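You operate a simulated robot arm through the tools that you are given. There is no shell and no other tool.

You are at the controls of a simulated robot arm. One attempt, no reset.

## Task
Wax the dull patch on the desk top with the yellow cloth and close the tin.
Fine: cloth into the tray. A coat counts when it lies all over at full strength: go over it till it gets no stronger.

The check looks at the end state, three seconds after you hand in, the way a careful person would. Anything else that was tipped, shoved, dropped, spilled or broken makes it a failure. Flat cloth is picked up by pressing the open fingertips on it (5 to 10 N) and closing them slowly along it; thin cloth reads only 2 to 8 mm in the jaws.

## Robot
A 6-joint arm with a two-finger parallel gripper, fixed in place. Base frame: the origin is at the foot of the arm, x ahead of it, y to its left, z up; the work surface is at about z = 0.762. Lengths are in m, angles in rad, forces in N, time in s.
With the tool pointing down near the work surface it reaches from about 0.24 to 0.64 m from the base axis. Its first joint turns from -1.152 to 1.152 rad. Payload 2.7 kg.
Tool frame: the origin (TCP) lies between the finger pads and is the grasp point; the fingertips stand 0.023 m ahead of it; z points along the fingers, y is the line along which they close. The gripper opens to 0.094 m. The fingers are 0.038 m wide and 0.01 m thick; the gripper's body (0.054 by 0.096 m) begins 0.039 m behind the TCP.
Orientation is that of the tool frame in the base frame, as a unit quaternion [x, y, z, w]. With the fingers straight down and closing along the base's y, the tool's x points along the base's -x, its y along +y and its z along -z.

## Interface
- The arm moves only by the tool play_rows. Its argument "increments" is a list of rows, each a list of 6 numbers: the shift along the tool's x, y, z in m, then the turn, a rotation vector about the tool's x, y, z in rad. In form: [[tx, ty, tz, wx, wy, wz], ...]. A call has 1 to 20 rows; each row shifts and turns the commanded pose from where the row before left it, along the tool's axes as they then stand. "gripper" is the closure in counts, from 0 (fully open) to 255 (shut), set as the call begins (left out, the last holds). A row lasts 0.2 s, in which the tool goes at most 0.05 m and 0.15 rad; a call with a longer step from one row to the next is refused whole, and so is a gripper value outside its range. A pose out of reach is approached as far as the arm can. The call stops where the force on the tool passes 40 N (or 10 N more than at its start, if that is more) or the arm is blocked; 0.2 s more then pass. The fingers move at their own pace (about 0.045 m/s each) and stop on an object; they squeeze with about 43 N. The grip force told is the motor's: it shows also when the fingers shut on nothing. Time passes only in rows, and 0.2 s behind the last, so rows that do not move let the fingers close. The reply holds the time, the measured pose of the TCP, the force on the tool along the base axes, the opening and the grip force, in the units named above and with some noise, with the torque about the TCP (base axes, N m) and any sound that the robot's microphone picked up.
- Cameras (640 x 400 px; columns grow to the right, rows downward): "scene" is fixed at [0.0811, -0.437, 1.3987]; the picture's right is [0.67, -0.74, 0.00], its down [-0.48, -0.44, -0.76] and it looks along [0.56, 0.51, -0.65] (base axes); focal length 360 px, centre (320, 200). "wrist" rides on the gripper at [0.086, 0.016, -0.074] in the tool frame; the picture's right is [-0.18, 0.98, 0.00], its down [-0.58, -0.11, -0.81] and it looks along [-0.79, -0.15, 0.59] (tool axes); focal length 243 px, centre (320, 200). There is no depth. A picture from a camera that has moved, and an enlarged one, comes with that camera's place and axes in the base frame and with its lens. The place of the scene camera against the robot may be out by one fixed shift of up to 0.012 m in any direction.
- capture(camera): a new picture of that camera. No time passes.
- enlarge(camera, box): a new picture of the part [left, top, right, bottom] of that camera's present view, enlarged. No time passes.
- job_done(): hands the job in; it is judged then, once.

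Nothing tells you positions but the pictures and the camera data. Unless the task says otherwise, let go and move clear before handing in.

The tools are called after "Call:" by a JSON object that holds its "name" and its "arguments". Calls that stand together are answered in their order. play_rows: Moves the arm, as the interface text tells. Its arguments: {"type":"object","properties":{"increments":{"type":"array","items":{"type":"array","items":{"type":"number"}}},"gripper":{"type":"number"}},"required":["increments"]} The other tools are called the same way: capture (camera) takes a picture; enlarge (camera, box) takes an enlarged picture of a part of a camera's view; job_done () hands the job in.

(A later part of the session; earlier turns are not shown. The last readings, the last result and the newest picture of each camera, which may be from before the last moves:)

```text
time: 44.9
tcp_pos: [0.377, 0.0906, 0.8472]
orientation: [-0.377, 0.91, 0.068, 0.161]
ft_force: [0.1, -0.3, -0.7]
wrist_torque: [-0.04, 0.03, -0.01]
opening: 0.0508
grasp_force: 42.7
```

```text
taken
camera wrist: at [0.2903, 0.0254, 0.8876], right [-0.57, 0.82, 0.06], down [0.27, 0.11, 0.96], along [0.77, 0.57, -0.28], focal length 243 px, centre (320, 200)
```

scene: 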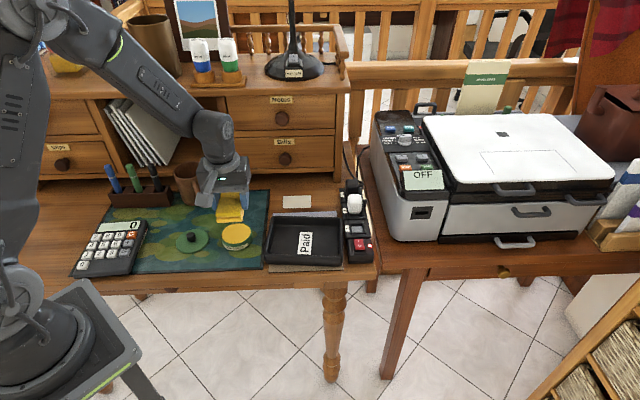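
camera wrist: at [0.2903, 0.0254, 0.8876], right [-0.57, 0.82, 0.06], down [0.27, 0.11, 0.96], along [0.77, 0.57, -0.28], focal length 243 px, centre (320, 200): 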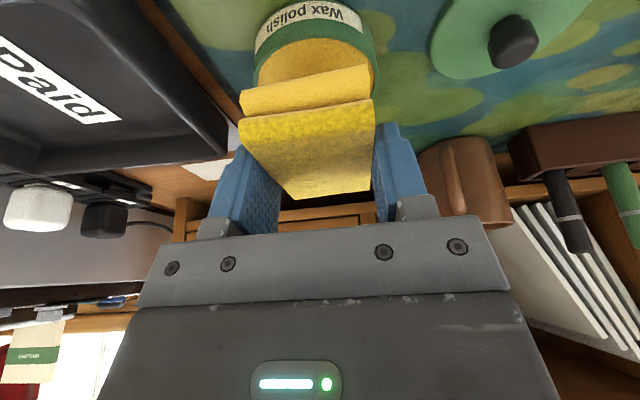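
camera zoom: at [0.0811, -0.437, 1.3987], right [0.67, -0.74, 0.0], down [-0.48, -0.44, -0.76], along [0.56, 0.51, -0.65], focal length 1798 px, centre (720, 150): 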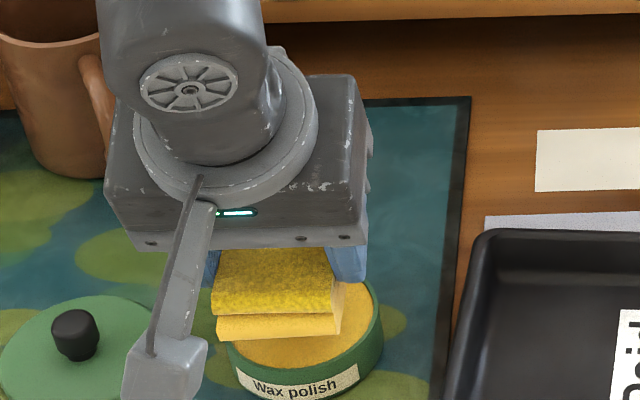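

The pad lifted level. Travelling now toward the patch.

Call:
{"name": "play_rows", "arguments": {"increments": [[-0.02178, -0.02794, 0.00795, 0, 0, 0], [-0.02178, -0.02794, 0.00795, 0, 0, 0], [-0.02178, -0.02794, 0.00795, 0, 0, 0], [-0.02178, -0.02794, 0.00795, 0, 0, 0], [-0.02178, -0.02794, 0.00795, 0, 0, 0], [0, 0, 0, 0, 0, 0]]}}

Call:
{"name": "enlarge", "arguments": {"camera": "scene", "box": [230, 130, 370, 250]}}

Call:
{"name": "capture", "arguments": {"camera": "wrist"}}

```text
time: 46.2
tcp_pos: [0.5592, 0.0729, 0.8483]
orientation: [-0.376, 0.91, 0.068, 0.161]
ft_force: [0.8, 0.4, -1.3]
wrist_torque: [-0.01, -0.01, -0.03]
opening: 0.051
grasp_force: 43.2
```

```text
3.33 times, centred on (300, 190) of scene
camera zoom: at [0.0812, -0.437, 1.3987], right [0.67, -0.74, 0.0], down [-0.48, -0.44, -0.76], along [0.56, 0.51, -0.65], focal length 1199 px, centre (387, 233)
```

zoom: 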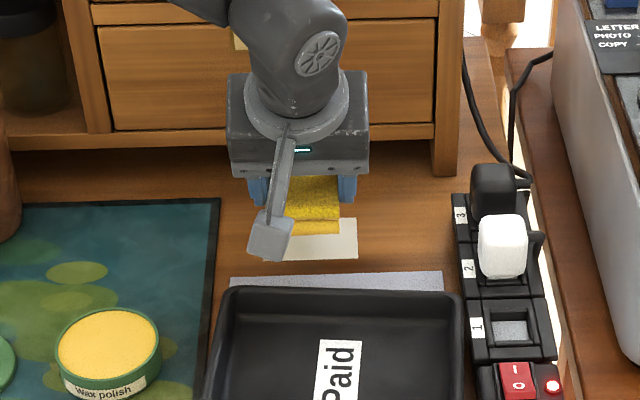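

```text
taken
camera wrist: at [0.4723, 0.0098, 0.8878], right [-0.57, 0.82, 0.06], down [0.27, 0.11, 0.96], along [0.77, 0.56, -0.28], focal length 243 px, centre (320, 200)
```

wrist: 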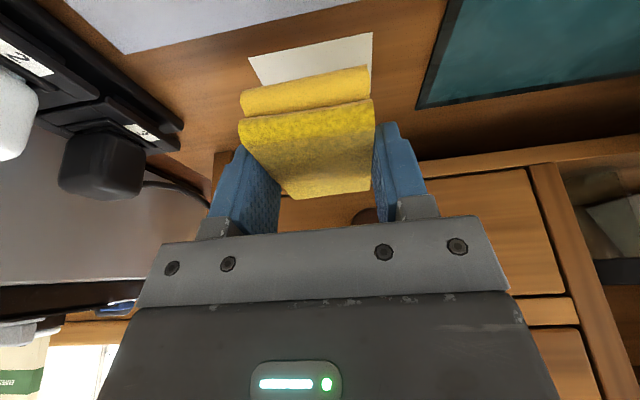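

I'm in front of the patch at the right lateral position. Next I'll lower below the drawer-knob level, then slide back over the patch.

Call:
{"name": "play_rows", "arguments": {"increments": [[0.0065, 0, 0.01785, 0, 0, 0], [0.0065, 0, 0.01785, 0, 0, 0], [0, 0, 0, 0, 0, 0]]}}

Call:
{"name": "capture", "arguments": {"camera": "wrist"}}

Call:
{"name": "enlarge", "arguments": {"camera": "scene", "box": [250, 150, 350, 230]}}

```text
time: 47.0
tcp_pos: [0.5567, 0.074, 0.8095]
orientation: [-0.377, 0.91, 0.068, 0.161]
ft_force: [0.2, -0.1, 0.0]
wrist_torque: [-0.03, -0.01, 0.04]
opening: 0.0506
grasp_force: 42.6
```

```text
taken
camera wrist: at [0.4704, 0.0086, 0.8496], right [-0.57, 0.82, 0.06], down [0.27, 0.11, 0.96], along [0.78, 0.57, -0.28], focal length 243 px, centre (320, 200)
```

wrist: 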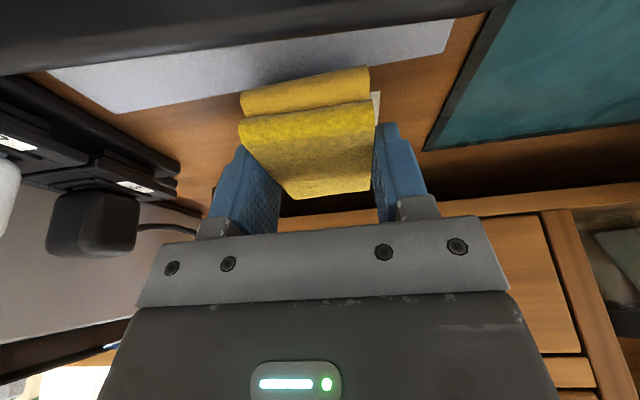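

```text
5.00 times, centred on (300, 190) of scene
camera zoom: at [0.0812, -0.437, 1.3987], right [0.67, -0.74, 0.0], down [-0.48, -0.44, -0.76], along [0.56, 0.51, -0.65], focal length 1798 px, centre (420, 250)
```

zoom: 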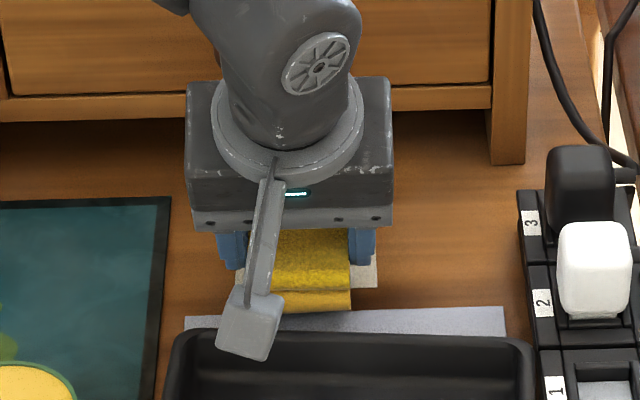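

Now sliding back about 25 mm at this height so the pad sits over the patch.

Call:
{"name": "play_rows", "arguments": {"increments": [[-0.0115, 0, 0.0042, 0, 0, 0], [-0.0115, 0, 0.0042, 0, 0, 0], [0, 0, 0, 0, 0, 0]]}}

Call:
{"name": "capture", "arguments": {"camera": "wrist"}}

Call:
{"name": "enlarge", "arguments": {"camera": "scene", "box": [250, 150, 350, 230]}}

```text
time: 47.9
tcp_pos: [0.5756, 0.0893, 0.8108]
orientation: [-0.377, 0.909, 0.068, 0.161]
ft_force: [0.6, -0.1, 0.4]
wrist_torque: [0.02, -0.01, 0.0]
opening: 0.0508
grasp_force: 42.8
```

```text
taken
camera wrist: at [0.4886, 0.025, 0.85], right [-0.57, 0.82, 0.06], down [0.27, 0.11, 0.96], along [0.77, 0.57, -0.28], focal length 243 px, centre (320, 200)
```

wrist: 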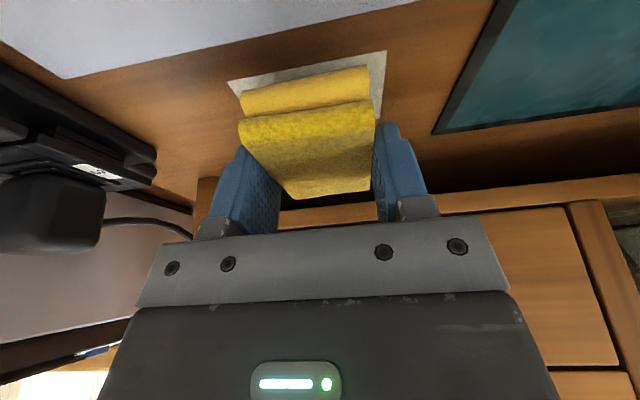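

```text
5.00 times, centred on (300, 190) of scene
camera zoom: at [0.0812, -0.437, 1.3987], right [0.67, -0.74, 0.0], down [-0.48, -0.44, -0.76], along [0.56, 0.51, -0.65], focal length 1798 px, centre (420, 250)
```

zoom: 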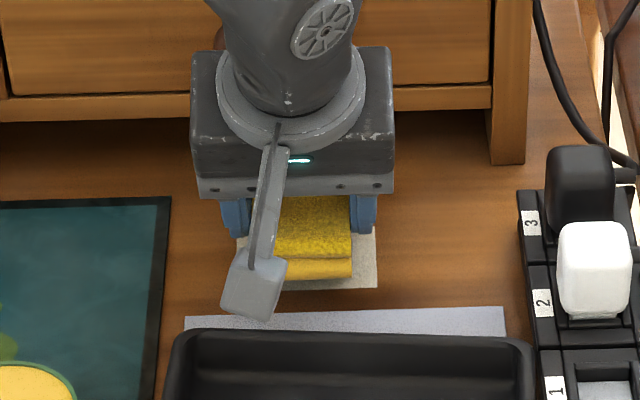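

The pad overlaps the patch front by several mm and clears the sheet under the tray. I'll lower to just above the surface and then feel for contact as a gentle test press.

Call:
{"name": "play_rows", "arguments": {"increments": [[0.00206, 0, 0.00564, 0, 0, 0], [0.00206, 0, 0.00564, 0, 0, 0], [0, 0, 0, 0, 0, 0]]}}

Call:
{"name": "play_rows", "arguments": {"increments": [[0.000343, 0, 0.00094, 0, 0, 0], [0.000343, 0, 0.00094, 0, 0, 0]]}}

Call:
{"name": "play_rows", "arguments": {"increments": [[0.000343, 0, 0.00094, 0, 0, 0]]}}

```text
time: 48.6
tcp_pos: [0.5746, 0.0899, 0.7977]
orientation: [-0.376, 0.91, 0.067, 0.16]
ft_force: [-0.4, -0.1, 0.3]
wrist_torque: [-0.02, 0.02, -0.02]
opening: 0.0509
grasp_force: 42.9
```

```text
time: 49.2
tcp_pos: [0.5747, 0.0901, 0.7959]
orientation: [-0.376, 0.91, 0.067, 0.161]
ft_force: [-2.7, 1.3, 4.9]
wrist_torque: [-0.1, 0.1, -0.03]
opening: 0.051
grasp_force: 43.3
```

```text
time: 49.6
tcp_pos: [0.5764, 0.0892, 0.7959]
orientation: [-0.377, 0.909, 0.067, 0.162]
ft_force: [-5.2, 0.4, 14.9]
wrist_torque: [-0.14, 0.33, -0.01]
opening: 0.051
grasp_force: 43.2
```

Contact at about 15 N. I'll look at the visible edges of the patch, then lift slightly and check whether the press changed its look.

Call:
{"name": "play_rows", "arguments": {"increments": [[-0.0034, 0, -0.0094, 0, 0, 0], [-0.0034, 0, -0.0094, 0, 0, 0], [0.0115, 0, -0.0042, 0, 0, 0], [0.0115, 0, -0.0042, 0, 0, 0], [0, 0, 0, 0, 0, 0]]}}

Call:
{"name": "capture", "arguments": {"camera": "wrist"}}

Call:
{"name": "enlarge", "arguments": {"camera": "scene", "box": [260, 170, 340, 230]}}

```text
time: 50.9
tcp_pos: [0.5546, 0.0721, 0.8154]
orientation: [-0.377, 0.91, 0.067, 0.16]
ft_force: [-1.0, 0.1, -0.4]
wrist_torque: [-0.01, -0.01, 0.01]
opening: 0.0508
grasp_force: 43.3
```

```text
taken
camera wrist: at [0.4688, 0.008, 0.8553], right [-0.57, 0.82, 0.06], down [0.27, 0.11, 0.96], along [0.78, 0.56, -0.28], focal length 243 px, centre (320, 200)
```

wrist: 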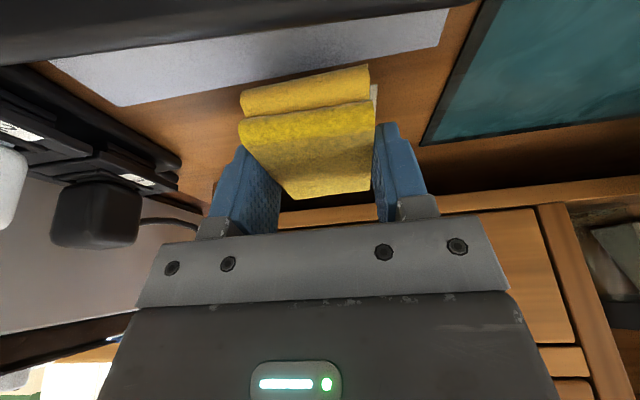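

```text
6.67 times, centred on (300, 200) of scene
camera zoom: at [0.0811, -0.437, 1.3987], right [0.67, -0.74, 0.0], down [-0.48, -0.44, -0.76], along [0.56, 0.51, -0.65], focal length 2398 px, centre (453, 200)
```

zoom: 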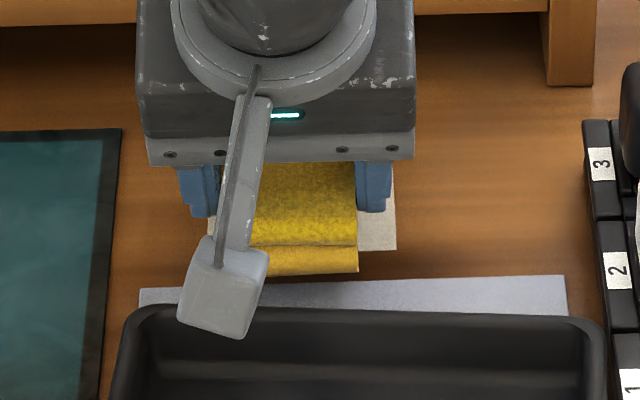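

The pad still hides the patch, so I'll move left out of the way to see it.

Call:
{"name": "play_rows", "arguments": {"increments": [[-0.0069, 0.03, -0.0188, 0, 0, 0], [0, 0.035, 0, 0, 0, 0], [0, 0.035, 0, 0, 0, 0], [0, 0, 0, 0, 0, 0]]}}

Call:
{"name": "enlarge", "arguments": {"camera": "scene", "box": [278, 190, 318, 215]}}

Call:
{"name": "enlarge", "arguments": {"camera": "scene", "box": [220, 150, 340, 230]}}

Call:
{"name": "capture", "arguments": {"camera": "wrist"}}

```text
time: 51.9
tcp_pos: [0.4866, 0.1449, 0.8342]
orientation: [-0.377, 0.91, 0.068, 0.162]
ft_force: [0.0, 0.6, -0.8]
wrist_torque: [0.01, 0.01, 0.02]
opening: 0.0509
grasp_force: 42.4
```

```text
16.00 times, centred on (298, 202) of scene
camera zoom: at [0.0812, -0.437, 1.3987], right [0.67, -0.74, 0.0], down [-0.48, -0.44, -0.76], along [0.56, 0.51, -0.65], focal length 5754 px, centre (672, 160)
```

zoom: 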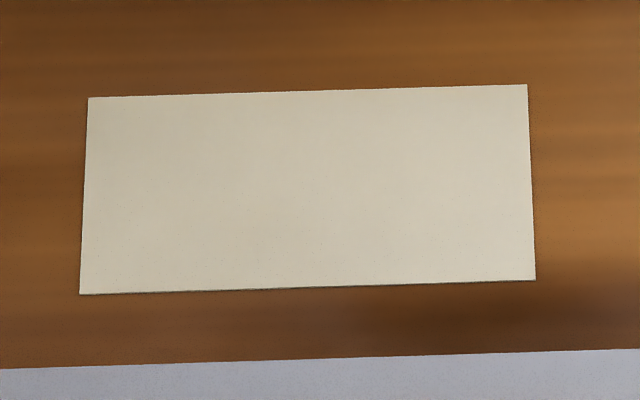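

```text
5.00 times, centred on (280, 190) of scene
camera zoom: at [0.0812, -0.437, 1.3987], right [0.67, -0.74, 0.0], down [-0.48, -0.44, -0.76], along [0.56, 0.51, -0.65], focal length 1798 px, centre (520, 250)
```

zoom: 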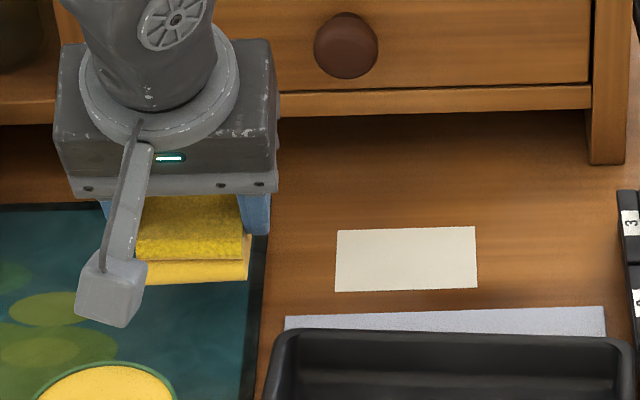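

```text
taken
camera wrist: at [0.3992, 0.0799, 0.8742], right [-0.57, 0.82, 0.06], down [0.27, 0.11, 0.96], along [0.78, 0.56, -0.28], focal length 243 px, centre (320, 200)
```

wrist: 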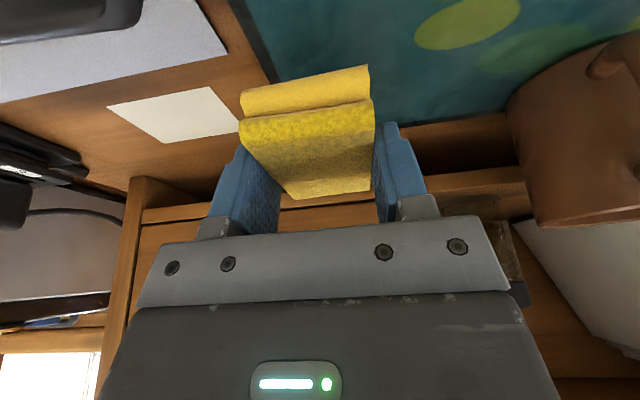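

The patch is unmoved and unchanged by a plain press, so it probably needs rubbing strokes. I'll go back over it, press lightly and make one short stroke to test.

Call:
{"name": "play_rows", "arguments": {"increments": [[0, -0.035, 0, 0, 0, 0], [0, -0.035, 0, 0, 0, 0], [0.0069, -0.03, 0.0188, 0, 0, 0], [-0.0115, 0, 0.0042, 0, 0, 0], [-0.0115, 0, 0.0042, 0, 0, 0], [0.0034, 0, 0.0094, 0, 0, 0], [0.0024, 0, 0.0066, 0, 0, 0], [0, 0, 0, 0, 0, 0]]}}

Call:
{"name": "play_rows", "arguments": {"increments": [[0.00051, 0, 0.00141, 0, 0, 0]]}}

Call:
{"name": "play_rows", "arguments": {"increments": [[0.00034, 0, 0.00094, 0, 0, 0]]}}

```text
time: 53.6
tcp_pos: [0.574, 0.09, 0.7969]
orientation: [-0.377, 0.91, 0.068, 0.162]
ft_force: [0.4, 0.5, -0.3]
wrist_torque: [-0.02, 0.01, 0.02]
opening: 0.0509
grasp_force: 43.8
```

```text
time: 54.0
tcp_pos: [0.5752, 0.0916, 0.7963]
orientation: [-0.377, 0.91, 0.067, 0.161]
ft_force: [-1.9, -0.7, 1.7]
wrist_torque: [-0.05, 0.0, -0.01]
opening: 0.0508
grasp_force: 42.4
```

```text
time: 54.5
tcp_pos: [0.5756, 0.0902, 0.7962]
orientation: [-0.377, 0.909, 0.067, 0.162]
ft_force: [-5.4, -0.4, 15.8]
wrist_torque: [-0.11, 0.33, 0.01]
opening: 0.0508
grasp_force: 42.7
```

Pressing at about 16 N. A short 6 mm stroke to the right and back, then I'll look.

Call:
{"name": "play_rows", "arguments": {"increments": [[0, -0.003, 0, 0, 0, 0], [0, -0.003, 0, 0, 0, 0]]}}

Call:
{"name": "enlarge", "arguments": {"camera": "scene", "box": [270, 180, 330, 220]}}

Call:
{"name": "enlarge", "arguments": {"camera": "wrist", "box": [200, 20, 420, 160]}}

```text
time: 55.0
tcp_pos: [0.5799, 0.0873, 0.7955]
orientation: [-0.376, 0.91, 0.067, 0.164]
ft_force: [-4.1, 7.9, 19.5]
wrist_torque: [0.17, 0.34, -0.11]
opening: 0.051
grasp_force: 42.8
```

```text
10.00 times, centred on (300, 200) of scene
camera zoom: at [0.0807, -0.4369, 1.3988], right [0.67, -0.74, 0.0], down [-0.48, -0.44, -0.76], along [0.56, 0.51, -0.65], focal length 3596 px, centre (520, 200)
```

zoom: 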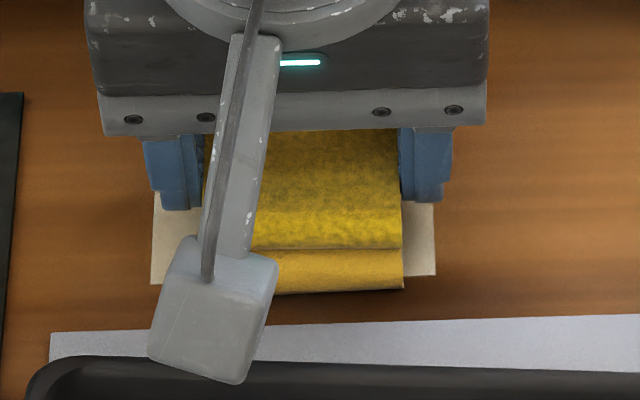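

```text
2.86 times, centred on (310, 90) of wrist
camera zoom: at [0.4932, 0.0233, 0.8357], right [-0.57, 0.82, 0.06], down [0.26, 0.11, 0.96], along [0.78, 0.57, -0.28], focal length 693 px, centre (349, 514)
```

zoom: 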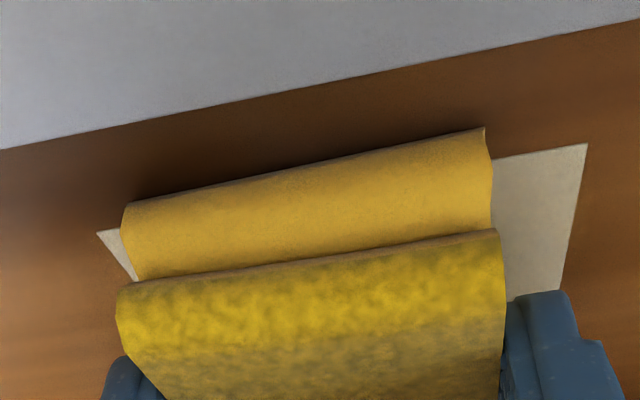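

The patch stayed fixed under the stroke, so it's part of the desk and not a loose card. I'll now rub it with longer side-to-side strokes covering its full length.

Call:
{"name": "play_rows", "arguments": {"increments": [[0, -0.006, 0, 0, 0, 0], [0, -0.006, 0, 0, 0, 0], [0, 0.006, 0, 0, 0, 0], [0, 0.006, 0, 0, 0, 0], [0, 0.006, 0, 0, 0, 0], [0, 0.006, 0, 0, 0, 0], [0, 0.006, 0, 0, 0, 0], [0, 0.006, 0, 0, 0, 0]]}}

Call:
{"name": "enlarge", "arguments": {"camera": "scene", "box": [270, 180, 330, 220]}}

Call:
{"name": "enlarge", "arguments": {"camera": "wrist", "box": [200, 20, 420, 160]}}

```text
time: 56.9
tcp_pos: [0.5628, 0.1026, 0.7958]
orientation: [-0.376, 0.91, 0.066, 0.162]
ft_force: [7.9, -5.3, 16.7]
wrist_torque: [-0.17, -0.22, 0.04]
opening: 0.0508
grasp_force: 43.4
```

```text
10.00 times, centred on (300, 200) of scene
camera zoom: at [0.081, -0.4372, 1.3987], right [0.67, -0.74, 0.0], down [-0.48, -0.44, -0.76], along [0.56, 0.51, -0.65], focal length 3596 px, centre (520, 200)
```

zoom: 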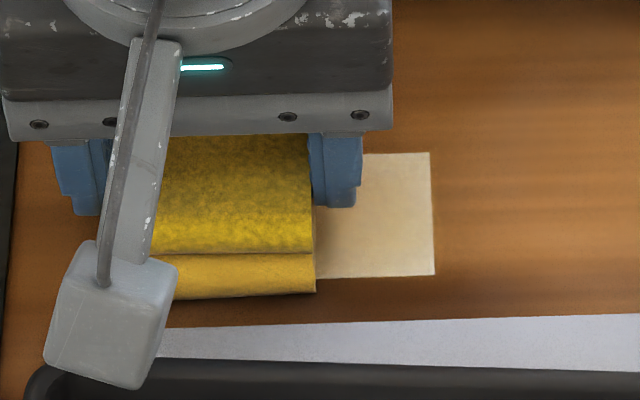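

```text
2.86 times, centred on (310, 90) of wrist
camera zoom: at [0.4764, 0.0389, 0.8357], right [-0.57, 0.82, 0.06], down [0.27, 0.11, 0.96], along [0.78, 0.57, -0.28], focal length 693 px, centre (349, 514)
```

zoom: 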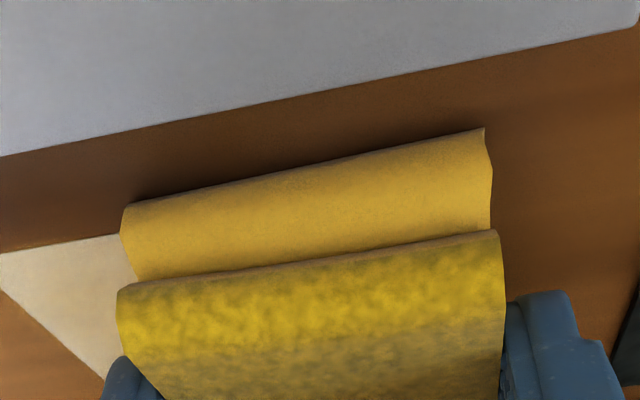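

The patch is taking colour, turning tan where the pad has rubbed, so this is the right spot. I'll continue with full-length strokes.

Call:
{"name": "play_rows", "arguments": {"increments": [[0, -0.006, 0, 0, 0, 0], [0, -0.006, 0, 0, 0, 0], [0, -0.006, 0, 0, 0, 0], [0, -0.006, 0, 0, 0, 0], [0, -0.006, 0, 0, 0, 0], [0, -0.006, 0, 0, 0, 0], [0, -0.006, 0, 0, 0, 0], [0, 0.006, 0, 0, 0, 0], [0, 0.006, 0, 0, 0, 0], [0, 0.006, 0, 0, 0, 0], [0, 0.006, 0, 0, 0, 0], [0, 0.006, 0, 0, 0, 0], [0, 0.006, 0, 0, 0, 0], [0, 0.006, 0, 0, 0, 0]]}}

Call:
{"name": "enlarge", "arguments": {"camera": "scene", "box": [270, 180, 330, 220]}}

Call:
{"name": "enlarge", "arguments": {"camera": "wrist", "box": [200, 20, 420, 160]}}

```text
time: 59.9
tcp_pos: [0.5655, 0.1034, 0.7955]
orientation: [-0.376, 0.91, 0.066, 0.163]
ft_force: [4.5, -7.4, 17.8]
wrist_torque: [-0.29, -0.01, 0.1]
opening: 0.0508
grasp_force: 42.5
```

```text
10.00 times, centred on (300, 200) of scene
camera zoom: at [0.0809, -0.4372, 1.3986], right [0.67, -0.74, 0.0], down [-0.48, -0.44, -0.76], along [0.56, 0.51, -0.65], focal length 3596 px, centre (520, 200)
```

zoom: 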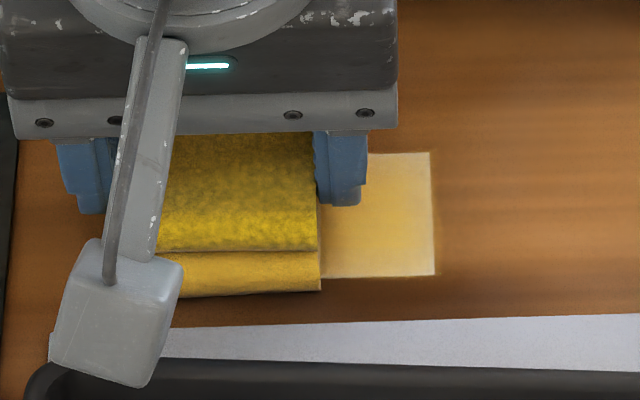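

```text
2.86 times, centred on (310, 90) of wrist
camera zoom: at [0.4779, 0.0386, 0.8354], right [-0.57, 0.82, 0.06], down [0.26, 0.11, 0.96], along [0.78, 0.56, -0.28], focal length 693 px, centre (349, 514)
```

zoom: 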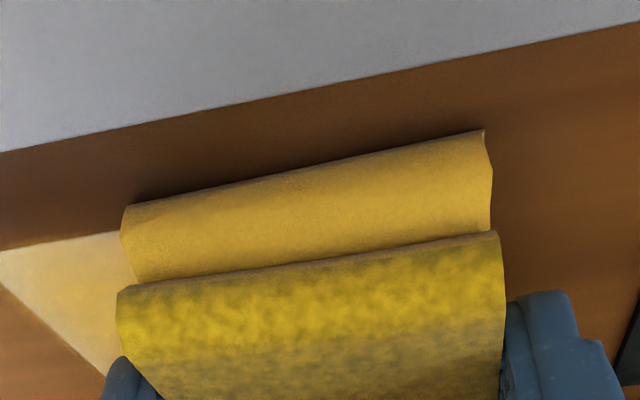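

The coat is building to yellow but the edges are paler. I'll keep stroking with more overrun on both sides.

Call:
{"name": "play_rows", "arguments": {"increments": [[0, 0.006, 0, 0, 0, 0], [0, -0.008, 0, 0, 0, 0], [0, -0.008, 0, 0, 0, 0], [0, -0.008, 0, 0, 0, 0], [0, -0.008, 0, 0, 0, 0], [0, -0.008, 0, 0, 0, 0], [0, -0.008, 0, 0, 0, 0], [0, -0.006, 0, 0, 0, 0], [0, 0.006, 0, 0, 0, 0], [0, 0.008, 0, 0, 0, 0], [0, 0.008, 0, 0, 0, 0], [0, 0.008, 0, 0, 0, 0], [0, 0.008, 0, 0, 0, 0], [0, 0.008, 0, 0, 0, 0], [0, 0.008, 0, 0, 0, 0]]}}

Call:
{"name": "enlarge", "arguments": {"camera": "scene", "box": [270, 180, 330, 220]}}

Call:
{"name": "enlarge", "arguments": {"camera": "wrist", "box": [140, 20, 420, 160]}}

```text
time: 63.0
tcp_pos: [0.5577, 0.1068, 0.7955]
orientation: [-0.377, 0.909, 0.067, 0.162]
ft_force: [6.0, -4.2, 14.5]
wrist_torque: [-0.21, -0.17, 0.01]
opening: 0.0509
grasp_force: 43.3
```

```text
10.00 times, centred on (300, 200) of scene
camera zoom: at [0.081, -0.4372, 1.3987], right [0.67, -0.74, 0.0], down [-0.48, -0.44, -0.76], along [0.56, 0.51, -0.65], focal length 3596 px, centre (520, 200)
```

zoom: 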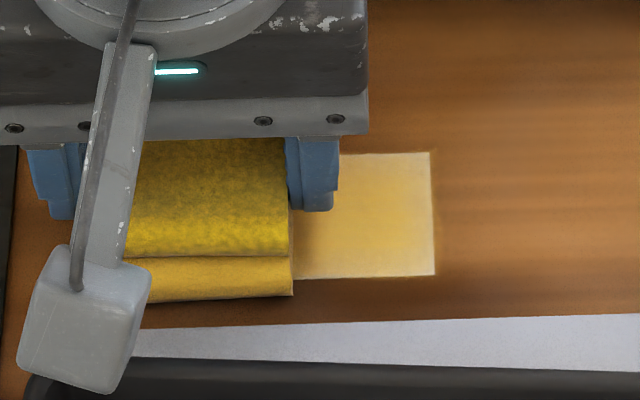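

```text
2.29 times, centred on (280, 90) of wrist
camera zoom: at [0.4716, 0.0426, 0.8353], right [-0.57, 0.82, 0.06], down [0.27, 0.11, 0.96], along [0.78, 0.56, -0.28], focal length 555 px, centre (411, 451)
```

zoom: 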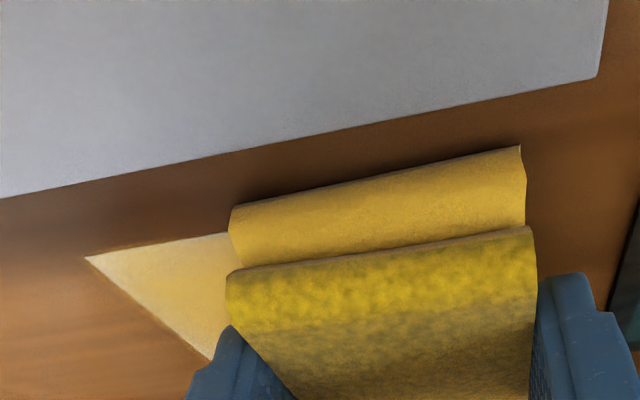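

Most of it is yellow now with a thin pale border. I'll do passes with the pad shifted slightly forward and back to reach the edges, then inspect.

Call:
{"name": "play_rows", "arguments": {"increments": [[0.00376, 0, -0.00137, 0, 0, 0], [0, -0.008, 0, 0, 0, 0], [0, -0.008, 0, 0, 0, 0], [0, -0.008, 0, 0, 0, 0], [0, -0.008, 0, 0, 0, 0], [0, -0.008, 0, 0, 0, 0], [0, -0.008, 0, 0, 0, 0], [0, -0.004, 0, 0, 0, 0], [-0.0047, 0, 0.0017, 0, 0, 0], [-0.0047, 0, 0.0017, 0, 0, 0], [0, 0.008, 0, 0, 0, 0], [0, 0.008, 0, 0, 0, 0], [0, 0.008, 0, 0, 0, 0], [0, 0.008, 0, 0, 0, 0], [0, 0.008, 0, 0, 0, 0], [0, 0.008, 0, 0, 0, 0], [0, 0.004, 0, 0, 0, 0], [0.0056, 0, -0.00206, 0, 0, 0]]}}

Call:
{"name": "enlarge", "arguments": {"camera": "scene", "box": [270, 180, 330, 220]}}

```text
time: 66.8
tcp_pos: [0.559, 0.1094, 0.7944]
orientation: [-0.377, 0.91, 0.068, 0.162]
ft_force: [4.1, 7.4, 15.3]
wrist_torque: [0.11, -0.05, -0.02]
opening: 0.0509
grasp_force: 42.8
```

```text
10.00 times, centred on (300, 200) of scene
camera zoom: at [0.081, -0.4369, 1.3987], right [0.67, -0.74, 0.0], down [-0.48, -0.44, -0.76], along [0.56, 0.51, -0.65], focal length 3596 px, centre (520, 200)
```

zoom: 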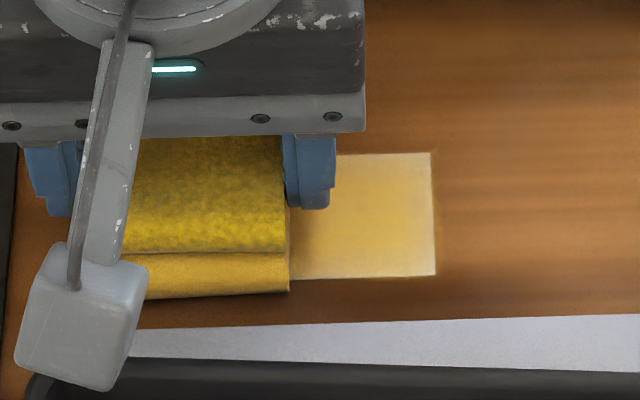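

I'll lift and move aside to inspect the whole patch.

Call:
{"name": "play_rows", "arguments": {"increments": [[-0.0034, 0, -0.0094, 0, 0, 0], [-0.0034, 0, -0.0094, 0, 0, 0], [0.0094, 0, -0.0034, 0, 0, 0], [0.0094, 0, -0.0034, 0, 0, 0], [-0.0069, 0, -0.0188, 0, 0, 0], [0, 0.035, 0, 0, 0, 0], [0, 0.035, 0, 0, 0, 0], [0, 0, 0, 0, 0, 0]]}}

Call:
{"name": "enlarge", "arguments": {"camera": "scene", "box": [278, 190, 318, 215]}}

Call:
{"name": "enlarge", "arguments": {"camera": "wrist", "box": [0, 0, 380, 220]}}

Call:
{"name": "enlarge", "arguments": {"camera": "scene", "box": [200, 150, 340, 260]}}

```text
time: 68.7
tcp_pos: [0.4956, 0.1462, 0.8338]
orientation: [-0.376, 0.91, 0.068, 0.161]
ft_force: [-0.6, 0.2, -0.4]
wrist_torque: [-0.02, 0.02, 0.02]
opening: 0.0506
grasp_force: 43.5
```

```text
16.00 times, centred on (298, 202) of scene
camera zoom: at [0.0812, -0.437, 1.3987], right [0.67, -0.74, 0.0], down [-0.48, -0.44, -0.76], along [0.56, 0.51, -0.65], focal length 5754 px, centre (672, 160)
```

zoom: 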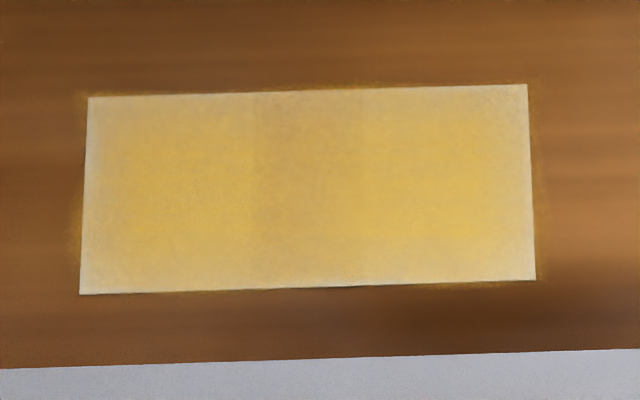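

```text
1.68 times, centred on (190, 110) of wrist
camera zoom: at [0.4091, 0.082, 0.874], right [-0.57, 0.82, 0.06], down [0.27, 0.11, 0.96], along [0.77, 0.56, -0.28], focal length 409 px, centre (539, 352)
```

zoom: 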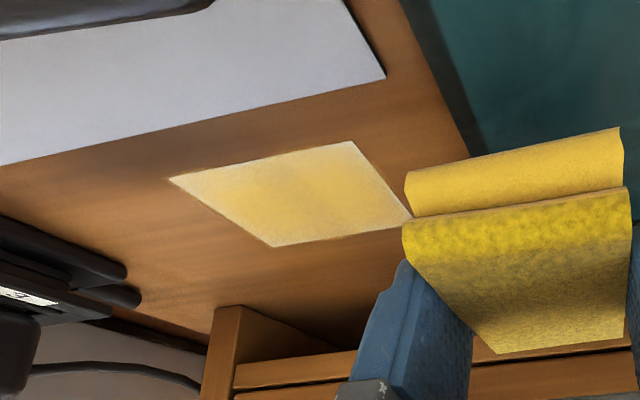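

```text
3.64 times, centred on (270, 205) of scene
camera zoom: at [0.0812, -0.437, 1.3987], right [0.67, -0.74, 0.0], down [-0.48, -0.44, -0.76], along [0.56, 0.51, -0.65], focal length 1308 px, centre (502, 182)
```

zoom: 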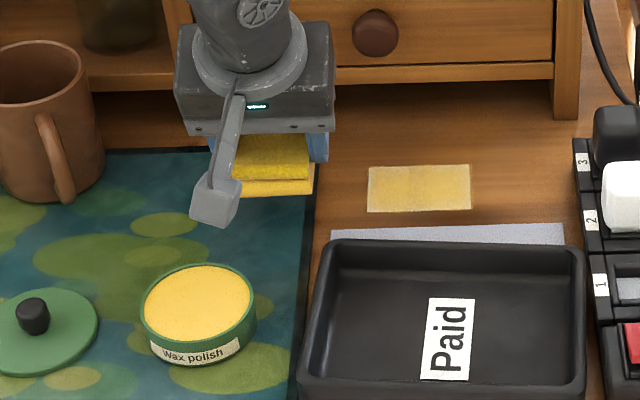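

The patch is mostly golden but not uniform yet: the centre band is slightly different and the edges are paler. I'll go back for more rubbing with wider strokes.

Call:
{"name": "play_rows", "arguments": {"increments": [[0, -0.035, 0, 0, 0, 0], [0, -0.035, 0, 0, 0, 0], [0.0069, 0, 0.0188, 0, 0, 0], [-0.0094, 0, 0.0034, 0, 0, 0], [-0.0094, 0, 0.0034, 0, 0, 0], [0.0034, 0, 0.0094, 0, 0, 0], [0.0027, 0, 0.0075, 0, 0, 0], [0, 0, 0, 0, 0, 0]]}}

Call:
{"name": "play_rows", "arguments": {"increments": [[0.00034, 0, 0.00094, 0, 0, 0]]}}

Call:
{"name": "play_rows", "arguments": {"increments": [[0.00034, 0, 0.00094, 0, 0, 0]]}}

```text
time: 70.5
tcp_pos: [0.558, 0.1077, 0.7971]
orientation: [-0.377, 0.91, 0.067, 0.161]
ft_force: [-0.2, -0.8, -0.1]
wrist_torque: [-0.03, -0.01, 0.01]
opening: 0.0508
grasp_force: 42.9
```

```text
time: 70.8
tcp_pos: [0.5588, 0.1073, 0.7955]
orientation: [-0.377, 0.909, 0.068, 0.161]
ft_force: [-0.9, -0.1, -0.4]
wrist_torque: [-0.02, 0.0, -0.03]
opening: 0.0508
grasp_force: 42.8
```

```text
time: 71.2
tcp_pos: [0.5587, 0.1069, 0.7952]
orientation: [-0.377, 0.909, 0.068, 0.162]
ft_force: [-1.7, 0.4, 4.0]
wrist_torque: [-0.03, 0.05, -0.01]
opening: 0.0509
grasp_force: 43.5
```

Call:
{"name": "play_rows", "arguments": {"increments": [[0.00027, 0, 0.00075, 0, 0, 0], [0, 0.006, 0, 0, 0, 0], [0, -0.008, 0, 0, 0, 0], [0, -0.008, 0, 0, 0, 0], [0, -0.008, 0, 0, 0, 0], [0, -0.008, 0, 0, 0, 0], [0, -0.008, 0, 0, 0, 0], [0, -0.008, 0, 0, 0, 0], [0, -0.008, 0, 0, 0, 0], [0, -0.008, 0, 0, 0, 0], [0, -0.008, 0, 0, 0, 0], [0, 0.008, 0, 0, 0, 0], [0, 0.008, 0, 0, 0, 0], [0, 0.008, 0, 0, 0, 0], [0, 0.008, 0, 0, 0, 0], [0, 0.008, 0, 0, 0, 0], [0, 0.008, 0, 0, 0, 0], [0, 0.008, 0, 0, 0, 0], [0, 0.008, 0, 0, 0, 0], [0, 0.008, 0, 0, 0, 0]]}}

Call:
{"name": "play_rows", "arguments": {"increments": [[0, -0.008, 0, 0, 0, 0], [0, -0.008, 0, 0, 0, 0], [0, -0.008, 0, 0, 0, 0], [0, -0.008, 0, 0, 0, 0], [0, -0.008, 0, 0, 0, 0], [0, -0.008, 0, 0, 0, 0], [0, -0.008, 0, 0, 0, 0], [0, -0.008, 0, 0, 0, 0], [0, -0.008, 0, 0, 0, 0], [0, 0.008, 0, 0, 0, 0], [0, 0.008, 0, 0, 0, 0], [0, 0.008, 0, 0, 0, 0], [0, 0.008, 0, 0, 0, 0], [0, 0.008, 0, 0, 0, 0], [0, 0.008, 0, 0, 0, 0], [0, 0.008, 0, 0, 0, 0], [0, 0.008, 0, 0, 0, 0], [0, 0.008, 0, 0, 0, 0]]}}

Call:
{"name": "enlarge", "arguments": {"camera": "scene", "box": [270, 180, 330, 220]}}

```text
time: 75.5
tcp_pos: [0.5539, 0.1099, 0.7954]
orientation: [-0.376, 0.91, 0.067, 0.163]
ft_force: [7.2, -6.4, 19.1]
wrist_torque: [-0.3, 0.02, 0.14]
opening: 0.051
grasp_force: 43.3
```

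```text
time: 79.2
tcp_pos: [0.5548, 0.1122, 0.7946]
orientation: [-0.376, 0.91, 0.067, 0.162]
ft_force: [2.3, -4.4, 11.2]
wrist_torque: [-0.2, 0.0, 0.07]
opening: 0.0509
grasp_force: 43.1
```

```text
10.00 times, centred on (300, 200) of scene
camera zoom: at [0.081, -0.4372, 1.3987], right [0.67, -0.74, 0.0], down [-0.48, -0.44, -0.76], along [0.56, 0.51, -0.65], focal length 3596 px, centre (520, 200)
```

zoom: 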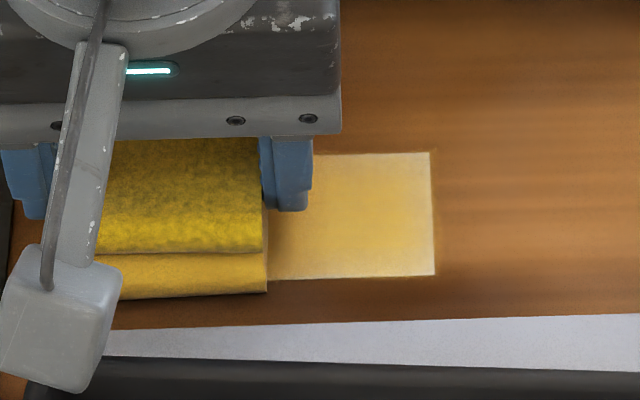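

I'll lift and compare the whole patch again.

Call:
{"name": "play_rows", "arguments": {"increments": [[-0.0034, 0, -0.0094, 0, 0, 0], [-0.0034, 0, -0.0094, 0, 0, 0], [0.0094, 0, -0.0034, 0, 0, 0], [0.0094, 0, -0.0034, 0, 0, 0], [-0.0069, 0, -0.0188, 0, 0, 0], [0, 0.035, 0, 0, 0, 0], [0, 0.03, 0, 0, 0, 0], [0, 0, 0, 0, 0, 0]]}}

Call:
{"name": "enlarge", "arguments": {"camera": "scene", "box": [278, 190, 318, 215]}}

Call:
{"name": "enlarge", "arguments": {"camera": "scene", "box": [200, 150, 340, 260]}}

Call:
{"name": "enlarge", "arguments": {"camera": "wrist", "box": [60, 40, 260, 170]}}

```text
time: 81.0
tcp_pos: [0.495, 0.1461, 0.8316]
orientation: [-0.377, 0.91, 0.068, 0.161]
ft_force: [-0.2, -0.3, -0.1]
wrist_torque: [-0.01, 0.01, 0.02]
opening: 0.051
grasp_force: 42.9
```

```text
16.00 times, centred on (298, 202) of scene
camera zoom: at [0.0812, -0.437, 1.3987], right [0.67, -0.74, 0.0], down [-0.48, -0.44, -0.76], along [0.56, 0.51, -0.65], focal length 5754 px, centre (672, 160)
```

zoom: 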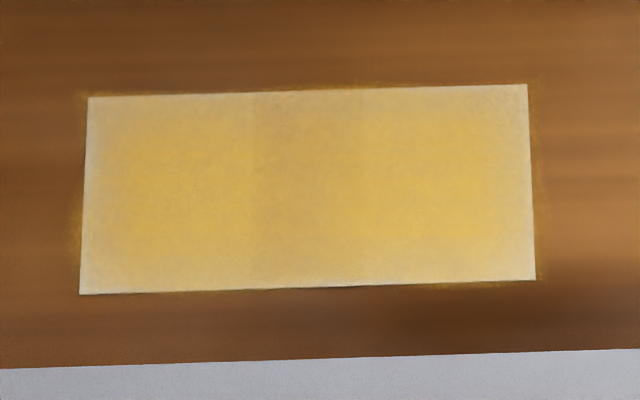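

```text
3.64 times, centred on (270, 205) of scene
camera zoom: at [0.0812, -0.437, 1.3987], right [0.67, -0.74, 0.0], down [-0.48, -0.44, -0.76], along [0.56, 0.51, -0.65], focal length 1308 px, centre (502, 182)
```

zoom: 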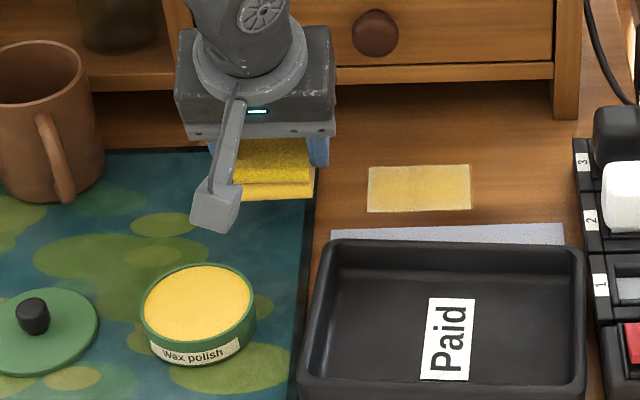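

```text
3.08 times, centred on (160, 105) of wrist
camera zoom: at [0.408, 0.0806, 0.8716], right [-0.57, 0.82, 0.06], down [0.27, 0.11, 0.96], along [0.78, 0.56, -0.28], focal length 746 px, centre (812, 492)
```

zoom: 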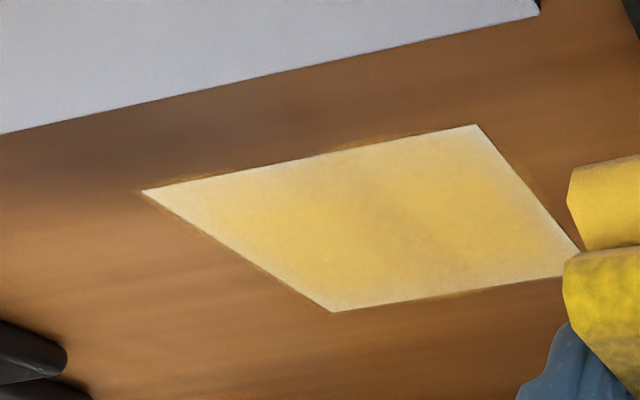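

Little changed since the last passes, so either the coat is full or the pad is short of wax. I'll reload wax from the tin and rub again to see if it gets any stronger.

Call:
{"name": "play_rows", "arguments": {"increments": [[0.0276, 0.0108, -0.0149, 0, 0, 0], [0.0276, 0.0108, -0.0149, 0, 0, 0], [0.0276, 0.0108, -0.0149, 0, 0, 0], [0.0276, 0.0108, -0.0149, 0, 0, 0], [0, 0, 0, 0, 0, 0]]}}

Call:
{"name": "enlarge", "arguments": {"camera": "scene", "box": [190, 170, 290, 250]}}

Call:
{"name": "capture", "arguments": {"camera": "wrist"}}

```text
time: 82.2
tcp_pos: [0.3749, 0.0841, 0.8529]
orientation: [-0.377, 0.91, 0.066, 0.16]
ft_force: [0.1, -0.1, -0.7]
wrist_torque: [0.0, -0.03, -0.01]
opening: 0.0511
grasp_force: 42.9
```

```text
5.00 times, centred on (240, 210) of scene
camera zoom: at [0.0811, -0.437, 1.3987], right [0.67, -0.74, 0.0], down [-0.48, -0.44, -0.76], along [0.56, 0.51, -0.65], focal length 1798 px, centre (720, 150)
```

zoom: 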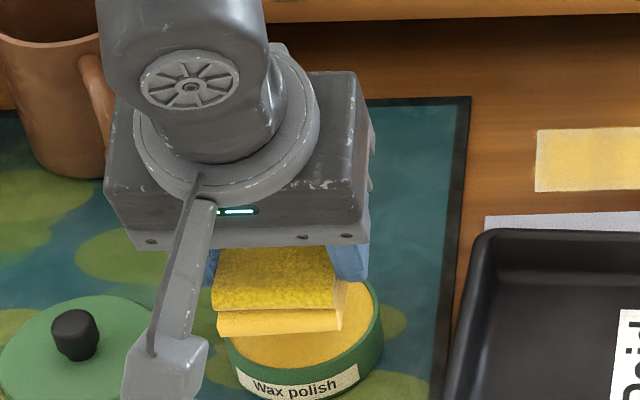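

```text
taken
camera wrist: at [0.2884, 0.0206, 0.8926], right [-0.57, 0.82, 0.06], down [0.27, 0.11, 0.96], along [0.78, 0.56, -0.28], focal length 243 px, centre (320, 200)
```

wrist: 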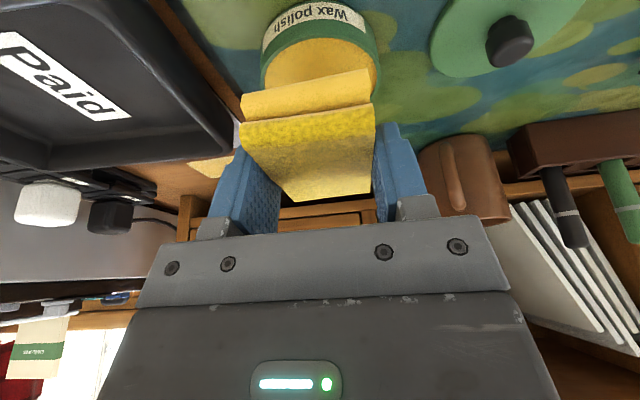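

Call:
{"name": "play_rows", "arguments": {"increments": [[0.0023, 0.001, 0.013, 0, 0, 0], [0.0023, 0.001, 0.013, 0, 0, 0], [0, 0, 0, 0, 0, 0]]}}

Call:
{"name": "play_rows", "arguments": {"increments": [[0.00034, 0, 0.00094, 0, 0, 0], [0.00034, 0, 0.00094, 0, 0, 0], [0.00034, 0, 0.00094, 0, 0, 0]]}}

Call:
{"name": "play_rows", "arguments": {"increments": [[0.00034, 0, 0.00094, 0, 0, 0]]}}

```text
time: 83.0
tcp_pos: [0.3771, 0.0912, 0.8257]
orientation: [-0.377, 0.91, 0.067, 0.161]
ft_force: [-0.4, -0.6, -0.9]
wrist_torque: [0.01, -0.01, -0.01]
opening: 0.0507
grasp_force: 42.9
```

```text
time: 83.8
tcp_pos: [0.3776, 0.09, 0.8218]
orientation: [-0.377, 0.91, 0.067, 0.161]
ft_force: [0.1, -0.5, -0.2]
wrist_torque: [0.02, -0.02, -0.05]
opening: 0.0508
grasp_force: 43.0
```

```text
time: 84.2
tcp_pos: [0.3763, 0.0916, 0.8221]
orientation: [-0.376, 0.91, 0.068, 0.161]
ft_force: [0.8, -1.0, -0.4]
wrist_torque: [-0.02, 0.0, 0.0]
opening: 0.0506
grasp_force: 43.3
```

Call:
{"name": "play_rows", "arguments": {"increments": [[0.00034, 0, 0.00094, 0, 0, 0]]}}

Call:
{"name": "play_rows", "arguments": {"increments": [[0.00034, 0, 0.00094, 0, 0, 0]]}}

Call:
{"name": "enlarge", "arguments": {"camera": "scene", "box": [190, 170, 290, 250]}}

```text
time: 84.7
tcp_pos: [0.3767, 0.0914, 0.8217]
orientation: [-0.376, 0.91, 0.067, 0.161]
ft_force: [-0.4, 0.4, -1.1]
wrist_torque: [-0.01, 0.03, -0.01]
opening: 0.0509
grasp_force: 43.4
```

```text
time: 85.0
tcp_pos: [0.3772, 0.0911, 0.819]
orientation: [-0.376, 0.91, 0.068, 0.161]
ft_force: [-6.1, -2.4, 14.5]
wrist_torque: [-0.09, 0.18, 0.01]
opening: 0.051
grasp_force: 43.2
```

```text
5.00 times, centred on (240, 210) of scene
camera zoom: at [0.0808, -0.4371, 1.3987], right [0.67, -0.74, 0.0], down [-0.48, -0.44, -0.76], along [0.56, 0.51, -0.65], focal length 1798 px, centre (720, 150)
```

zoom: 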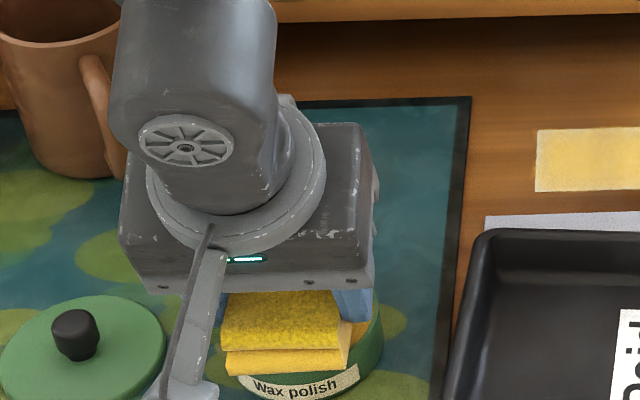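

Wax is reloaded. The pad slid up 2–3 mm in the jaws from the rubbing, so while it rests on the tin I'll reset the grip: open, rise 4 mm and regrasp.

Call:
{"name": "play_rows", "arguments": {"increments": [[-0.00024, 0, -0.00066, 0, 0, 0]]}}

Call:
{"name": "play_rows", "arguments": {"increments": [[0, 0, 0, 0, 0, 0], [0, 0, 0, 0, 0, 0]], "gripper": 85}}

Call:
{"name": "play_rows", "arguments": {"increments": [[-0.00069, 0, -0.00188, 0, 0, 0], [-0.00069, 0, -0.00188, 0, 0, 0], [0, 0, 0, 0, 0, 0]]}}

Call:
{"name": "capture", "arguments": {"camera": "wrist"}}

Call:
{"name": "enlarge", "arguments": {"camera": "scene", "box": [190, 170, 290, 250]}}

```text
time: 85.5
tcp_pos: [0.378, 0.0914, 0.8208]
orientation: [-0.378, 0.909, 0.068, 0.161]
ft_force: [-1.2, 0.2, 4.0]
wrist_torque: [-0.01, 0.02, -0.02]
opening: 0.051
grasp_force: 43.0
```

```text
time: 86.0
tcp_pos: [0.3779, 0.0907, 0.8214]
orientation: [-0.377, 0.91, 0.068, 0.161]
ft_force: [0.6, 0.3, -0.2]
wrist_torque: [0.03, -0.03, -0.02]
opening: 0.0626
grasp_force: 0.0
```

```text
time: 86.8
tcp_pos: [0.3784, 0.0915, 0.8263]
orientation: [-0.377, 0.91, 0.067, 0.161]
ft_force: [-0.7, -0.6, -0.3]
wrist_torque: [-0.01, 0.02, -0.02]
opening: 0.0625
grasp_force: 0.1
```

```text
taken
camera wrist: at [0.2913, 0.0261, 0.8653], right [-0.57, 0.82, 0.06], down [0.27, 0.11, 0.96], along [0.77, 0.57, -0.28], focal length 243 px, centre (320, 200)
```

wrist: 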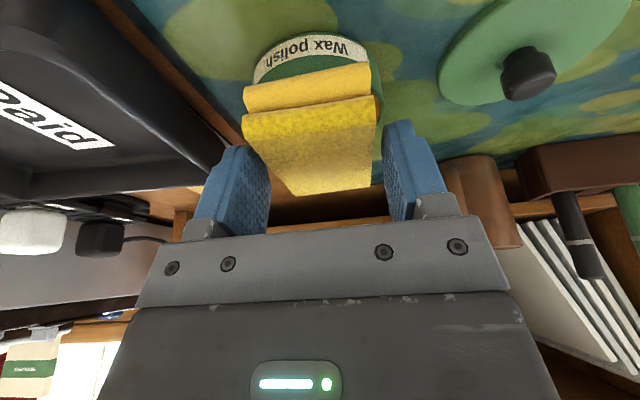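

```text
5.00 times, centred on (240, 210) of scene
camera zoom: at [0.0811, -0.437, 1.3987], right [0.67, -0.74, 0.0], down [-0.48, -0.44, -0.76], along [0.56, 0.51, -0.65], focal length 1798 px, centre (720, 150)
```

zoom: 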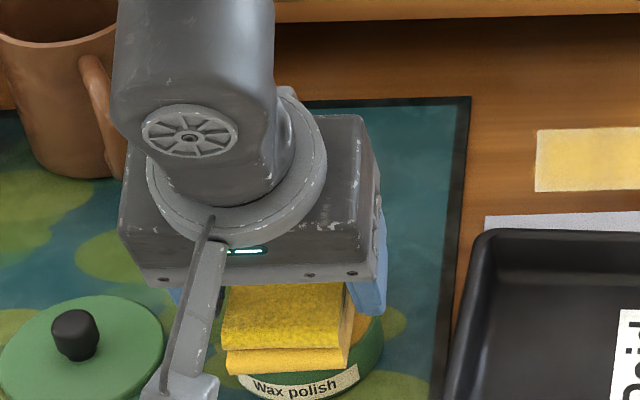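

I'll lower 2 mm so the jaws overlap well, and regrasp.

Call:
{"name": "play_rows", "arguments": {"increments": [[0.00069, 0, 0.00188, 0, 0, 0], [0, 0, 0, 0, 0, 0]]}}

Call:
{"name": "play_rows", "arguments": {"increments": [[0, 0, 0, 0, 0, 0], [0, 0, 0, 0, 0, 0], [0, 0, 0, 0, 0, 0]], "gripper": 200}}

Call:
{"name": "play_rows", "arguments": {"increments": [[-0.00437, 0, -0.01197, 0, 0, 0], [-0.00437, 0, -0.01198, 0, 0, 0], [0, 0, 0, 0, 0, 0]]}}

Call:
{"name": "enlarge", "arguments": {"camera": "scene", "box": [190, 170, 290, 250]}}

Call:
{"name": "capture", "arguments": {"camera": "wrist"}}

```text
time: 87.5
tcp_pos: [0.3783, 0.0911, 0.8233]
orientation: [-0.377, 0.91, 0.067, 0.161]
ft_force: [-0.9, -0.2, 0.3]
wrist_torque: [-0.04, -0.01, 0.03]
opening: 0.0629
grasp_force: 0.0
```

```text
time: 88.2
tcp_pos: [0.3768, 0.0902, 0.8224]
orientation: [-0.377, 0.909, 0.067, 0.162]
ft_force: [0.4, -0.7, 0.2]
wrist_torque: [0.01, -0.02, -0.01]
opening: 0.0507
grasp_force: 43.0
```

```text
time: 89.0
tcp_pos: [0.3789, 0.0895, 0.8482]
orientation: [-0.377, 0.91, 0.068, 0.16]
ft_force: [-0.7, -0.5, 0.3]
wrist_torque: [-0.01, -0.02, -0.04]
opening: 0.0508
grasp_force: 43.1
```

```text
5.00 times, centred on (240, 210) of scene
camera zoom: at [0.0811, -0.437, 1.3987], right [0.67, -0.74, 0.0], down [-0.48, -0.44, -0.76], along [0.56, 0.51, -0.65], focal length 1798 px, centre (720, 150)
```

zoom: 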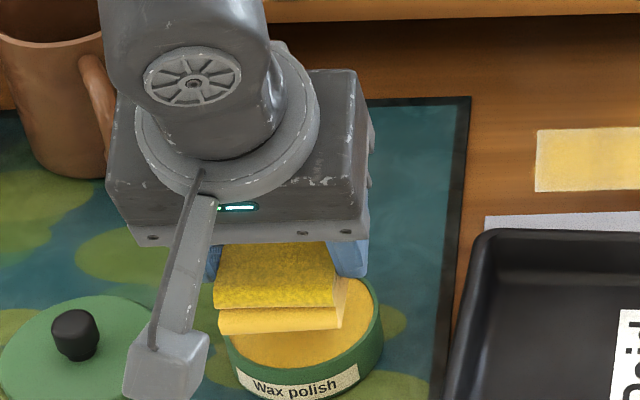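

```text
taken
camera wrist: at [0.2919, 0.0261, 0.8891], right [-0.57, 0.82, 0.06], down [0.27, 0.11, 0.96], along [0.77, 0.56, -0.28], focal length 243 px, centre (320, 200)
```

wrist: 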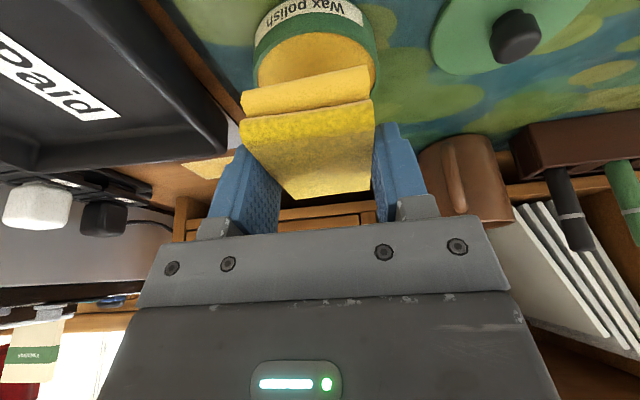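

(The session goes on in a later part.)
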